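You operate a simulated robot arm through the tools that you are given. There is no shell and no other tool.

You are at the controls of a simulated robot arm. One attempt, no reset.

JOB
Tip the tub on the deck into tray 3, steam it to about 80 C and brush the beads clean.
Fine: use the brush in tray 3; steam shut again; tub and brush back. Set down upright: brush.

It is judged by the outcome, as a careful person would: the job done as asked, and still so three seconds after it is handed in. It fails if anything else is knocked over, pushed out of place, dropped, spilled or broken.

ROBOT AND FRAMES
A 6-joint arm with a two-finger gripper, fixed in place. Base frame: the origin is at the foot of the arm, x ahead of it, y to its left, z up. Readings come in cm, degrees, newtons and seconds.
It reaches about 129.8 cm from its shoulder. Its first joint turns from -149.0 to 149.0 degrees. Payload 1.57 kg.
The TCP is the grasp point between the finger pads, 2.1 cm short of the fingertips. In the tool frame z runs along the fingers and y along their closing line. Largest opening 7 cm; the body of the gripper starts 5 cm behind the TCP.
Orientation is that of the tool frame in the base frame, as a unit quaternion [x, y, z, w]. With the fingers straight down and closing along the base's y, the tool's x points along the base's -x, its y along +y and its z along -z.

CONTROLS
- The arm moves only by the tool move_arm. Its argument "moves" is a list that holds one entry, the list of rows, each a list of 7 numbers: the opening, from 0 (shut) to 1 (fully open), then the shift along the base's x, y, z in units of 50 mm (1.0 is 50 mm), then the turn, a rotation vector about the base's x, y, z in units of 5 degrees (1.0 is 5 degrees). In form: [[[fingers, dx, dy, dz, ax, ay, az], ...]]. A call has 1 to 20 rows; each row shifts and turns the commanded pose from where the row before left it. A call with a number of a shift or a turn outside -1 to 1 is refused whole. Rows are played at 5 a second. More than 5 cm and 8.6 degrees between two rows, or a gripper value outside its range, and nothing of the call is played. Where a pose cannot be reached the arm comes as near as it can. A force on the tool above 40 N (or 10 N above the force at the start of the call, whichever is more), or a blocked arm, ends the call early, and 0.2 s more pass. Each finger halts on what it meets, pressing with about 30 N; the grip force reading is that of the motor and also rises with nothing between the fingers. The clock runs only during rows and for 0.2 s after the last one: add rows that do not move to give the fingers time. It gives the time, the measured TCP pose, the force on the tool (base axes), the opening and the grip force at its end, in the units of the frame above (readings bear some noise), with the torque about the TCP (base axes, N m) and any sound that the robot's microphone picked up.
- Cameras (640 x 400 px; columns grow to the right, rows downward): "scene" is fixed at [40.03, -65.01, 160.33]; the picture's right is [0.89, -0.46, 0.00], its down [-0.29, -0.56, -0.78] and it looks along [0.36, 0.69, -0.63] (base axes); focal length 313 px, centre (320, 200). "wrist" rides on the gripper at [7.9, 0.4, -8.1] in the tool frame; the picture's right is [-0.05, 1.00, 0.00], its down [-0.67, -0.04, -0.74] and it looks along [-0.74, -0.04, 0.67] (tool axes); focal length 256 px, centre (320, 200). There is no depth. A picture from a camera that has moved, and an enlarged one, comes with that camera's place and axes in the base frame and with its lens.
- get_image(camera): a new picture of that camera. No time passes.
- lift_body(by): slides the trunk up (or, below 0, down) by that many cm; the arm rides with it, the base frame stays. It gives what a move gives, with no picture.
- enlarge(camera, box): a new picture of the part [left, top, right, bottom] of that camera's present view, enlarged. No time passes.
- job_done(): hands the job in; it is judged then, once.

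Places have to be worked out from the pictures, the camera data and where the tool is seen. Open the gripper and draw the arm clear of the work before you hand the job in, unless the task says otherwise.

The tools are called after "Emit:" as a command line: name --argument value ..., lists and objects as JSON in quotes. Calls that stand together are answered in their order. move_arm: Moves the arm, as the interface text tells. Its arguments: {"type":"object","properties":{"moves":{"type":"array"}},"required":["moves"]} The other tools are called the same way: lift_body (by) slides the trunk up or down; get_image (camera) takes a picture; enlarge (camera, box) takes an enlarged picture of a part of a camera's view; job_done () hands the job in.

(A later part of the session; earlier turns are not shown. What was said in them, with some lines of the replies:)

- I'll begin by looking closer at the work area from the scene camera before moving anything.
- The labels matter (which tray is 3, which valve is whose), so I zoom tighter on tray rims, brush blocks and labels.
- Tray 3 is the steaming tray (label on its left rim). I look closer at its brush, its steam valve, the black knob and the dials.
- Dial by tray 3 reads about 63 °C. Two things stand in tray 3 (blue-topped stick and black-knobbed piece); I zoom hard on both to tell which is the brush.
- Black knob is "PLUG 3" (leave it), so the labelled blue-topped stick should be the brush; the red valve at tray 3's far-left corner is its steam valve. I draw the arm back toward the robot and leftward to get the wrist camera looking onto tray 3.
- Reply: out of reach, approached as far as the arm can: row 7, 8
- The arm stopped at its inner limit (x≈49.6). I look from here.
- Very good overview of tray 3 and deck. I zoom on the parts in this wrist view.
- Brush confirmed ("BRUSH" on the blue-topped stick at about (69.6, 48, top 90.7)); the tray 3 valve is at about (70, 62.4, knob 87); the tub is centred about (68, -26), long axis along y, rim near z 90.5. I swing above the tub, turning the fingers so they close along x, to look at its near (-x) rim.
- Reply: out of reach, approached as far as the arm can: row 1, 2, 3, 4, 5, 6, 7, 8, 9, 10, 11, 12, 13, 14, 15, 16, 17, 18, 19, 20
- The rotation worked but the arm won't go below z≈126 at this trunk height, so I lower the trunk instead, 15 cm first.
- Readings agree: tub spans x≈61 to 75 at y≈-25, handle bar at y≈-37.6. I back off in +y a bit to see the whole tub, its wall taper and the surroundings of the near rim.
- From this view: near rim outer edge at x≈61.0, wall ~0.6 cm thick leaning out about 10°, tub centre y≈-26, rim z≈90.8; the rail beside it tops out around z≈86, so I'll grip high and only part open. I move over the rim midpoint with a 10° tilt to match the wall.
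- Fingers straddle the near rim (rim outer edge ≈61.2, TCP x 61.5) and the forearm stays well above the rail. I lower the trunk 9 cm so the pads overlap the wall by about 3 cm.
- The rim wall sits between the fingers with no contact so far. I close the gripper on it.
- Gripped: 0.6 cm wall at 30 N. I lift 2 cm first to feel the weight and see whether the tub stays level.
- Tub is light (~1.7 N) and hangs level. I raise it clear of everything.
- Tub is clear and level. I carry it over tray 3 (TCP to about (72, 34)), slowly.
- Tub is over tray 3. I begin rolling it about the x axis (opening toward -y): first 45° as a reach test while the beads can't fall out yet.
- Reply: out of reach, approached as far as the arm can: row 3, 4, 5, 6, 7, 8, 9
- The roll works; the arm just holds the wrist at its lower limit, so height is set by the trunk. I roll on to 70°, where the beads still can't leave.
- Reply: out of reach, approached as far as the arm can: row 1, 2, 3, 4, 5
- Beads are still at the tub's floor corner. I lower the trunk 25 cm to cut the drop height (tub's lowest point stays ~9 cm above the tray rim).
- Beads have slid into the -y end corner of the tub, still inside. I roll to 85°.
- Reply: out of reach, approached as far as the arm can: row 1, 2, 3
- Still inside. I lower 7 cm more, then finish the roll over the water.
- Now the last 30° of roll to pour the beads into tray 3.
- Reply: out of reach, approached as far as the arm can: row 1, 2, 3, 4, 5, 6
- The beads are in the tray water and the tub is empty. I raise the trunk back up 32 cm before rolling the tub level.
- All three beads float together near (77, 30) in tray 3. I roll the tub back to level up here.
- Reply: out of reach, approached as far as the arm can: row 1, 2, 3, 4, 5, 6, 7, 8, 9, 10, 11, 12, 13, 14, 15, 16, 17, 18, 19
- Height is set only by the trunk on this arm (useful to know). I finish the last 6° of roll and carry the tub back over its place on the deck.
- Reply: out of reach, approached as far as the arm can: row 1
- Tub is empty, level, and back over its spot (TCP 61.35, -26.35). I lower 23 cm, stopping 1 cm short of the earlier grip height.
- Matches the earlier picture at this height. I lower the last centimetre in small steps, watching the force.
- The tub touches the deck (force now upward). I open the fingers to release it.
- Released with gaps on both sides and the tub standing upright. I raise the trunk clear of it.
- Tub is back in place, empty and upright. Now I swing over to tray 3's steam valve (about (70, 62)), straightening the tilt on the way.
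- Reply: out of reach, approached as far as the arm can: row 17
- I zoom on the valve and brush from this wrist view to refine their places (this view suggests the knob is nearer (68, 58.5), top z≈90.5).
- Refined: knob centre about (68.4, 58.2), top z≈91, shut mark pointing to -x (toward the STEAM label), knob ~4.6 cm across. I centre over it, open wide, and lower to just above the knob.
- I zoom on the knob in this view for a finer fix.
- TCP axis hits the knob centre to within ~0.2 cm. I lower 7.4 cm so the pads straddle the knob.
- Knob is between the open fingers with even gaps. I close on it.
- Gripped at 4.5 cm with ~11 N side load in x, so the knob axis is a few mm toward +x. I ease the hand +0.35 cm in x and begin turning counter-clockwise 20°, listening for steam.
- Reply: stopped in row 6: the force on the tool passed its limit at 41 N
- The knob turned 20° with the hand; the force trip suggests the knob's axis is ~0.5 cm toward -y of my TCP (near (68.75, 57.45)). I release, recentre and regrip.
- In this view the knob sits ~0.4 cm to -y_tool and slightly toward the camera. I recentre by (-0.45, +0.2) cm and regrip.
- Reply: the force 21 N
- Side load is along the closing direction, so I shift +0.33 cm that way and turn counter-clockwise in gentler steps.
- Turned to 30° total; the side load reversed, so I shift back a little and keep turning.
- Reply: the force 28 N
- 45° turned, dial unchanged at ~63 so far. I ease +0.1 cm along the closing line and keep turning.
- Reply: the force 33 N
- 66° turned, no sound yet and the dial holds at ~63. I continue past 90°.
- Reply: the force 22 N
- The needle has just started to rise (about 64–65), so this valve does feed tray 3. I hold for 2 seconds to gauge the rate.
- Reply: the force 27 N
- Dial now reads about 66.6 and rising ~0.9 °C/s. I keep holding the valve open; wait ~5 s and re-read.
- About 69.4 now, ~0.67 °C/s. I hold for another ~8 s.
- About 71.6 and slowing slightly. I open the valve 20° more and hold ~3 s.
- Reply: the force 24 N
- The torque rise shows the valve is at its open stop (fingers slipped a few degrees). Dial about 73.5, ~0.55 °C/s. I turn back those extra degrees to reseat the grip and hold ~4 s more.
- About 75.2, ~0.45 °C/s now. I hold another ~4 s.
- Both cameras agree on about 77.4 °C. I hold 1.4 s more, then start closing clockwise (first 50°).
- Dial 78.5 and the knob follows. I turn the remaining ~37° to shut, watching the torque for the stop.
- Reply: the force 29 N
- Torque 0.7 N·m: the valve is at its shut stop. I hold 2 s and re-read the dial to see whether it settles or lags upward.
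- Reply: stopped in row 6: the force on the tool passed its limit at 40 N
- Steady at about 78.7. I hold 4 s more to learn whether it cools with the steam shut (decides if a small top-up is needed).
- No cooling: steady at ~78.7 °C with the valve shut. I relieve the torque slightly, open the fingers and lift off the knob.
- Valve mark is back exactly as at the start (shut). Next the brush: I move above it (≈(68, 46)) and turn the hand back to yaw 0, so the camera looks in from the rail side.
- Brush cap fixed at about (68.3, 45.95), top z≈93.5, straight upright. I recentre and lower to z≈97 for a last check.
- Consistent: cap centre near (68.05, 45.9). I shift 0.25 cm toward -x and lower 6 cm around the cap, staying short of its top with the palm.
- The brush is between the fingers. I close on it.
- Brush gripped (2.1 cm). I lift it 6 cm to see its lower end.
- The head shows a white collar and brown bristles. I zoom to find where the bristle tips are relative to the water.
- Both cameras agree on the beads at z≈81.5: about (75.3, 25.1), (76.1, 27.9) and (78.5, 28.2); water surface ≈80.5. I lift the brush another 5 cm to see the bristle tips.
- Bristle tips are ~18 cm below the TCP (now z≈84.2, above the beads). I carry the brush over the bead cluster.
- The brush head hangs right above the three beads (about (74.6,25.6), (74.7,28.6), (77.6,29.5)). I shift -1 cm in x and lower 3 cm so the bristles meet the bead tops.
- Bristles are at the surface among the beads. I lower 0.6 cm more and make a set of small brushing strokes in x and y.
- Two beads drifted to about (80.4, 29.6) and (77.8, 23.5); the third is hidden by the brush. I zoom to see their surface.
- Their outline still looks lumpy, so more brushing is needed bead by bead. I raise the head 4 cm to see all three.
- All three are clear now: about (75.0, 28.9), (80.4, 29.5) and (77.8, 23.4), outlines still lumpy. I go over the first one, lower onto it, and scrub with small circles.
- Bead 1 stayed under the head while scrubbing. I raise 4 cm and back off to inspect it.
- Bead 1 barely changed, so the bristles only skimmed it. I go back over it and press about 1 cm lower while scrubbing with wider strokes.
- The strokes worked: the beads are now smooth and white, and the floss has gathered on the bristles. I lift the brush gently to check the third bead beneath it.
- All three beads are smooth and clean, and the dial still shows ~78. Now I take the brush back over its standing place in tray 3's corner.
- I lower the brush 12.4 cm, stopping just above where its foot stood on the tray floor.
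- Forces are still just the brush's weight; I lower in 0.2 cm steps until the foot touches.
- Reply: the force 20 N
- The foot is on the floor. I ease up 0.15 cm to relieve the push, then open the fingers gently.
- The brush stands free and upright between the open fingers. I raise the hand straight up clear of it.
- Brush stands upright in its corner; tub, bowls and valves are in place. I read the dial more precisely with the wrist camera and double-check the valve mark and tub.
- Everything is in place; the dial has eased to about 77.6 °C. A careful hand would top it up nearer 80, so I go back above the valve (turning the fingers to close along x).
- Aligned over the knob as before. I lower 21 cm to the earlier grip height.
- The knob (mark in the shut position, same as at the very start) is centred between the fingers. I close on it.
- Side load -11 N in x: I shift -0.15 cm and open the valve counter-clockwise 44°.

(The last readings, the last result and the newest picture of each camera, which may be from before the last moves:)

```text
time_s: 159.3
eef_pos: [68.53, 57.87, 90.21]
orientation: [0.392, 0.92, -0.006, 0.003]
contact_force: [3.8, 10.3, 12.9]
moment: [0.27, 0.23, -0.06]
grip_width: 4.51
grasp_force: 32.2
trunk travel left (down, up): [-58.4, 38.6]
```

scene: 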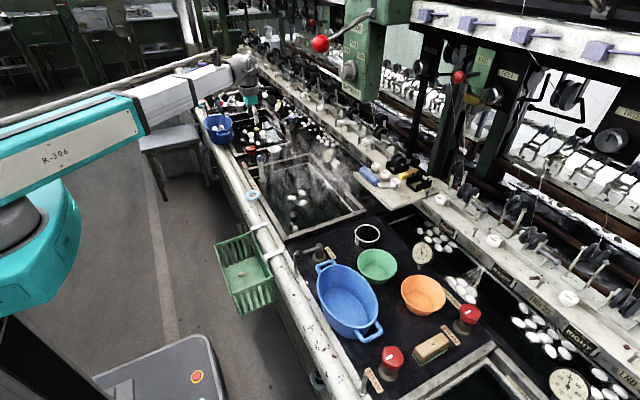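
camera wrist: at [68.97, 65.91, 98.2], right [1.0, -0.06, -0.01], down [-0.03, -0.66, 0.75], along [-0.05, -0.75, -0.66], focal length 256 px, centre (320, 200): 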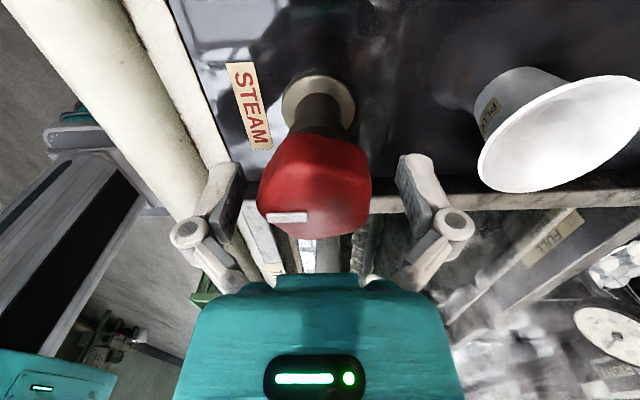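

Smooth. I turn 40° more (short of the stop) and hold about 1.5 s.

Emit:
move_arm --moves '[[[0, 0.006, 0.004, 0, 0, 0, 0.8], [0, 0.006, 0.004, 0, 0, 0, 0.8], [0, 0.006, 0.004, 0, 0, 0, 0.8], [0, 0.004, 0.004, 0, 0, 0, 0.8], [0, 0.004, 0.004, 0, 0, 0, 0.8], [0, 0.004, 0.004, 0, 0, 0, 0.8], [0, 0.004, 0.004, 0, 0, 0, 0.8], [0, 0.004, 0.004, 0, 0, 0, 0.8], [0, 0.004, 0.004, 0, 0, 0, 0.8], [0, 0.004, 0.004, 0, 0, 0, 0.8], [0, 0, 0, 0, 0, 0, 0], [0, 0, 0, 0, 0, 0, 0], [0, 0, 0, 0, 0, 0, 0], [0, 0, 0, 0, 0, 0, 0], [0, 0, 0, 0, 0, 0, 0], [0, 0, 0, 0, 0, 0, 0]]]'

Emit:
get_image --camera "wrist"

Emit:
enlarge --camera "scene" --box '[318, 142, 342, 166]'

```text
time_s: 162.7
eef_pos: [68.73, 58.04, 90.28]
orientation: [0.053, 0.999, -0.006, 0.002]
contact_force: [-25.1, -12.0, -15.9]
moment: [0.18, 0.09, -0.04]
grip_width: 4.48
grasp_force: 32.2
trunk travel left (down, up): [-58.4, 38.6]
```

```text
taken
camera wrist: at [60.62, 59.43, 98.27], right [0.16, 0.99, -0.01], down [0.66, -0.1, 0.75], along [0.74, -0.13, -0.66], focal length 256 px, centre (320, 200)
```

wrist: 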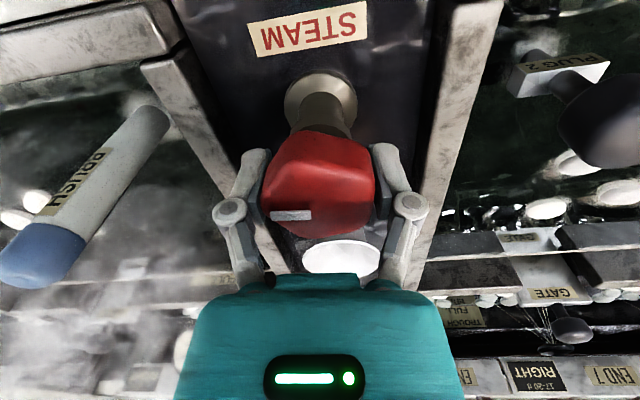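

```text
16.00 times, centred on (330, 154) of scene
camera zoom: at [40.03, -65.01, 160.33], right [0.89, -0.46, 0.0], down [-0.29, -0.56, -0.78], along [0.36, 0.69, -0.63], focal length 5004 px, centre (160, 936)
```

zoom: 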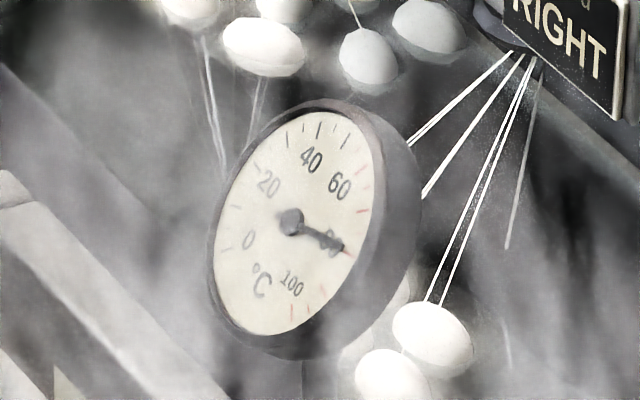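

Dial ~79.0 and rising. I start closing now: 45° clockwise first, with the side load relieved.

Emit:
move_arm --moves '[[[0, -0.028, -0.014, 0, 0, 0, -0.9], [0, -0.004, -0.003, 0, 0, 0, -0.95], [0, -0.004, -0.003, 0, 0, 0, -0.95], [0, -0.004, -0.003, 0, 0, 0, -0.95], [0, -0.004, -0.003, 0, 0, 0, -0.95], [0, -0.004, -0.003, 0, 0, 0, -0.95], [0, -0.004, -0.003, 0, 0, 0, -0.95], [0, -0.003, -0.003, 0, 0, 0, -0.95], [0, -0.003, -0.003, 0, 0, 0, -0.95]]]'

```text
time_s: 164.7
eef_pos: [68.69, 57.87, 90.36]
orientation: [0.413, 0.911, -0.006, 0.002]
contact_force: [12.4, -2.4, 14.4]
moment: [-0.22, -0.38, 0.05]
grip_width: 4.55
grasp_force: 32.4
trunk travel left (down, up): [-58.4, 38.6]
```

Now the remaining ~42° to the shut stop.

Emit:
move_arm --moves '[[[0, 0.02, -0.003, 0, 0, 0, -0.92], [0, -0.002, -0.003, 0, 0, 0, -0.92], [0, -0.002, -0.003, 0, 0, 0, -0.92], [0, -0.002, -0.003, 0, 0, 0, -0.92], [0, -0.002, -0.003, 0, 0, 0, -0.92], [0, -0.002, -0.003, 0, 0, 0, -0.92], [0, -0.002, -0.003, 0, 0, 0, -0.92], [0, -0.002, -0.003, 0, 0, 0, -0.92], [0, -0.002, -0.003, 0, 0, 0, -0.92]]]'

Emit:
get_image --camera "wrist"

Emit:
enlarge --camera "scene" --box '[318, 142, 342, 166]'

```text
time_s: 166.7
eef_pos: [68.58, 57.78, 90.28]
orientation: [0.708, 0.707, -0.005, -0.001]
contact_force: [-2.0, -3.7, 2.9]
moment: [0.05, 0.1, 0.04]
grip_width: 4.5
grasp_force: 32.3
trunk travel left (down, up): [-58.4, 38.6]
```

```text
taken
camera wrist: at [68.84, 65.82, 98.25], right [1.0, -0.06, -0.01], down [-0.03, -0.66, 0.75], along [-0.05, -0.75, -0.66], focal length 256 px, centre (320, 200)
```

wrist: 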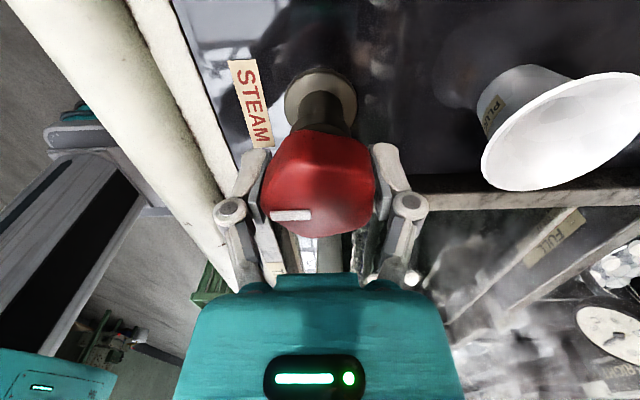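

```text
16.00 times, centred on (330, 154) of scene
camera zoom: at [40.03, -65.01, 160.33], right [0.89, -0.46, 0.0], down [-0.29, -0.56, -0.78], along [0.36, 0.69, -0.63], focal length 5004 px, centre (160, 936)
```

zoom: 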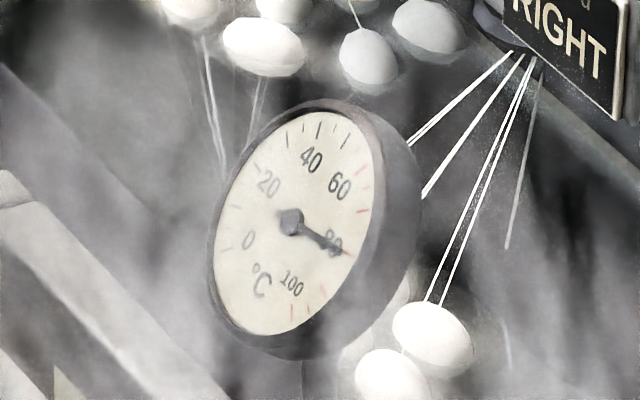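

Dial 79.9 °C. The knob is back at its starting angle; I press 4° further clockwise to feel the shut stop.

Emit:
move_arm --moves '[[[0, 0, 0, 0, 0, 0, -0.4], [0, 0, 0, 0, 0, 0, -0.4], [0, 0, 0, 0, 0, 0, 0]]]'

```text
time_s: 167.5
eef_pos: [68.49, 57.8, 90.38]
orientation: [0.732, 0.682, -0.007, -0.002]
contact_force: [-6.3, -2.2, 1.9]
moment: [-0.07, 0.14, 0.35]
grip_width: 4.49
grasp_force: 31.8
trunk travel left (down, up): [-58.4, 38.6]
```

Reaction torque 0.35 N·m: it is against the shut stop. I relax 2°, open and lift away.

Emit:
move_arm --moves '[[[0, 0, 0, 0, 0, 0, 0.3], [0.7, 0, 0, 0, 0, 0, 0], [1, 0, 0, 0, 0, 0, 0], [1, 0, 0, 0, 0, 0, 0], [1, 0, 0, 0, 0, 0, 0]]]'

Emit:
lift_body --by 25

Emit:
get_image --camera "scene"

Emit:
enlarge --camera "scene" --box '[235, 130, 355, 210]'

Emit:
enlarge --camera "scene" --box '[235, 135, 295, 185]'

Emit:
enlarge --camera "scene" --box '[318, 142, 342, 166]'

```text
time_s: 168.7
eef_pos: [68.59, 57.85, 90.24]
orientation: [0.723, 0.691, -0.007, 0.0]
contact_force: [-0.3, -0.8, -0.5]
moment: [-0.04, 0.01, 0.0]
grip_width: 6.99
grasp_force: 0.0
trunk travel left (down, up): [-58.4, 38.6]
```

```text
time_s: 171.3
eef_pos: [68.55, 57.92, 115.33]
orientation: [0.722, 0.691, -0.006, -0.001]
contact_force: [0.1, 0.3, 0.2]
moment: [-0.01, 0.02, -0.01]
grip_width: 7.0
grasp_force: 0.2
trunk travel left (down, up): [-83.4, 13.6]
```

```text
taken
```

scene: 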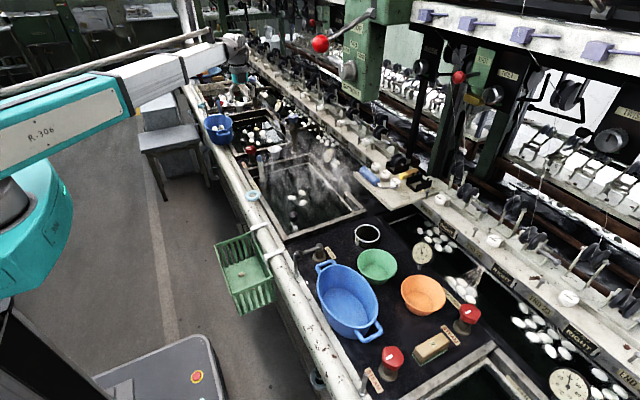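

```text
5.00 times, centred on (295, 170) of scene
camera zoom: at [40.03, -65.01, 160.33], right [0.89, -0.46, 0.0], down [-0.29, -0.56, -0.78], along [0.36, 0.69, -0.63], focal length 1564 px, centre (445, 350)
```

zoom: 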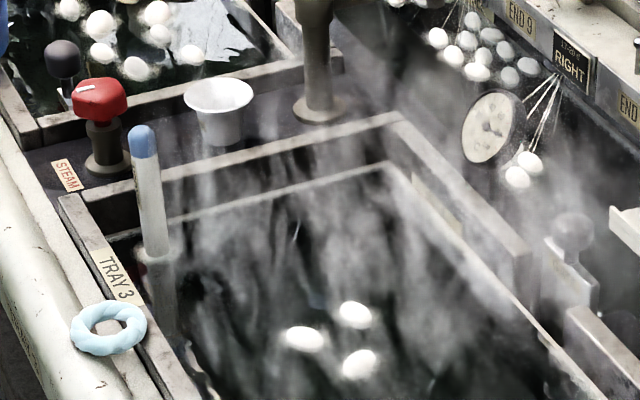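

```text
8.00 times, centred on (265, 160) of scene
camera zoom: at [40.03, -65.01, 160.33], right [0.89, -0.46, 0.0], down [-0.29, -0.56, -0.78], along [0.36, 0.69, -0.63], focal length 2502 px, centre (760, 520)
```

zoom: 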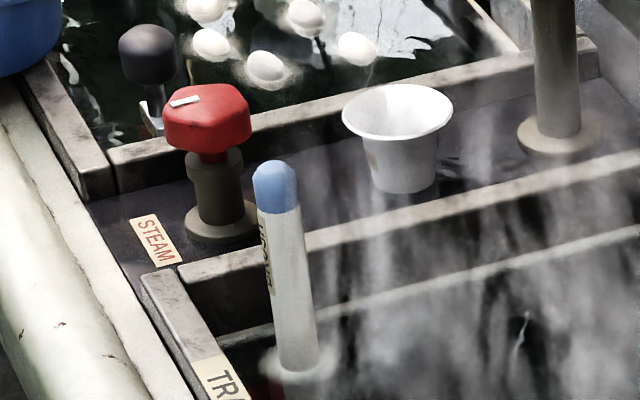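

```text
16.00 times, centred on (330, 154) of scene
camera zoom: at [40.03, -65.01, 160.33], right [0.89, -0.46, 0.0], down [-0.29, -0.56, -0.78], along [0.36, 0.69, -0.63], focal length 5004 px, centre (160, 936)
```

zoom: 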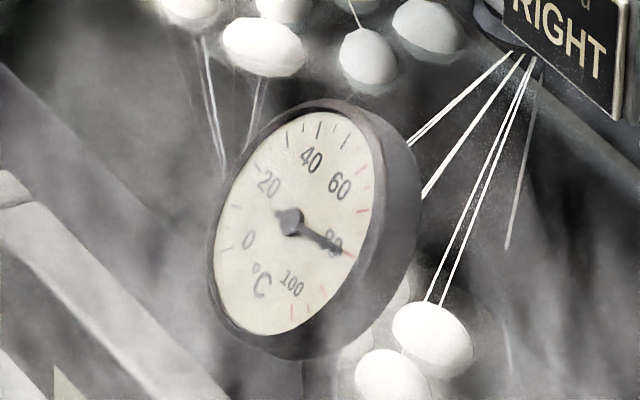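

Dial sits at the 80 mark, valve mark matches its original shut position, brush upright, three clean beads floating. I raise the arm and draw it back clear of the work.

Emit:
lift_body --by 11

Emit:
move_arm --moves '[[[1, -0.2, -0.6, 0, 0, 0, 0.5], [1, -0.2, -0.6, 0, 0, 0, 0.5], [1, -0.2, -0.6, 0, 0, 0, 0.5], [1, -0.2, -0.6, 0, 0, 0, 0.5], [1, -0.2, -0.6, 0, 0, 0, 0.5], [1, -0.2, -0.6, 0, 0, 0, 0.5], [1, -0.2, -0.6, 0, 0, 0, 0.5], [1, -0.2, -0.6, 0, 0, 0, 0.5], [1, -0.2, -0.6, 0, 0, 0, 0.5], [1, -0.2, -0.6, 0, 0, 0, 0.5], [1, 0, 0, 0, 0, 0, 0], [1, 0, 0, 0, 0, 0, 0]]]'

Emit:
get_image --camera "scene"

Emit:
enlarge --camera "scene" --box '[220, 120, 400, 270]'

Emit:
enlarge --camera "scene" --box '[318, 142, 342, 166]'

```text
time_s: 172.7
eef_pos: [68.59, 57.8, 126.26]
orientation: [0.723, 0.691, -0.007, -0.001]
contact_force: [0.5, -0.9, 0.9]
moment: [-0.01, 0.02, 0.01]
grip_width: 7.02
grasp_force: 0.0
trunk travel left (down, up): [-94.4, 2.6]
```

```text
time_s: 175.3
eef_pos: [58.67, 27.77, 126.27]
orientation: [0.555, 0.832, -0.007, 0.001]
contact_force: [0.5, -0.4, 0.5]
moment: [-0.02, 0.01, 0.02]
grip_width: 7.01
grasp_force: 0.0
trunk travel left (down, up): [-94.4, 2.6]
```

```text
taken
```

scene: 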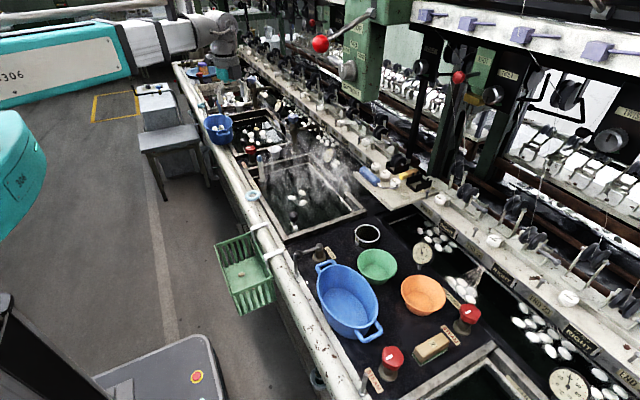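

```text
2.67 times, centred on (310, 195) of scene
camera zoom: at [40.03, -65.01, 160.33], right [0.89, -0.46, 0.0], down [-0.29, -0.56, -0.78], along [0.36, 0.69, -0.63], focal length 834 px, centre (347, 213)
```

zoom: 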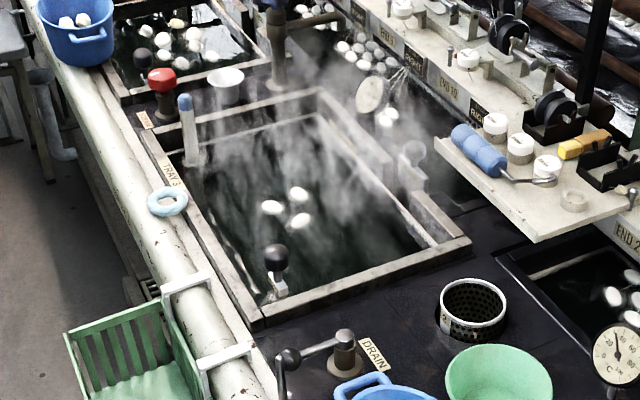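

```text
16.00 times, centred on (330, 154) of scene
camera zoom: at [40.03, -65.01, 160.33], right [0.89, -0.46, 0.0], down [-0.29, -0.56, -0.78], along [0.36, 0.69, -0.63], focal length 5004 px, centre (160, 936)
```

zoom: 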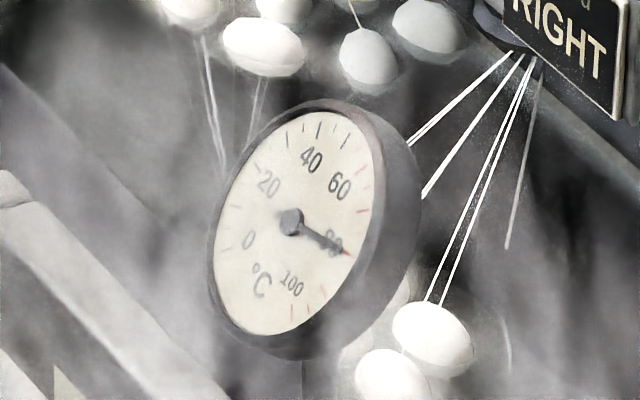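

The final pictures show the three beads clean and floating in tray 3, and the dial at about 80 °C with its steam valve shut. The brush stands upright in its corner, and the empty tub is back on the deck about half a centimetre from where it stood. Nothing else has moved, and the arm is clear with its gripper open, so I hand the job in.

Emit:
job_done

```text
The job is handed in.
```

The job is done and handed in; I haven't seen the judging result.

- **Tub:** I tipped all three beads into tray 3. The empty tub is back on the deck, upright, about half a centimetre from where it started.
- **Steam:** I heated tray 3 twice. The first heating stopped at about 78.7 °C, and I brushed the beads at roughly 78 °C. By the time the brush was back the dial read about 77.6, so I topped it up to about 80. The valve is shut again, pressed against its stop with the mark where it was at the start.
- **Beads:** All three are smooth and white. The loose fibre came off onto the bristles and is still there.
- **Brush:** It stands upright in its corner of tray 3, about half a centimetre from its original spot.

On the first opening I turned the steam knob past its open stop, and the fingers slipped a few degrees on it. It turned and shut normally afterwards. In the final pictures nothing else looks disturbed, and the arm is clear with the gripper open.
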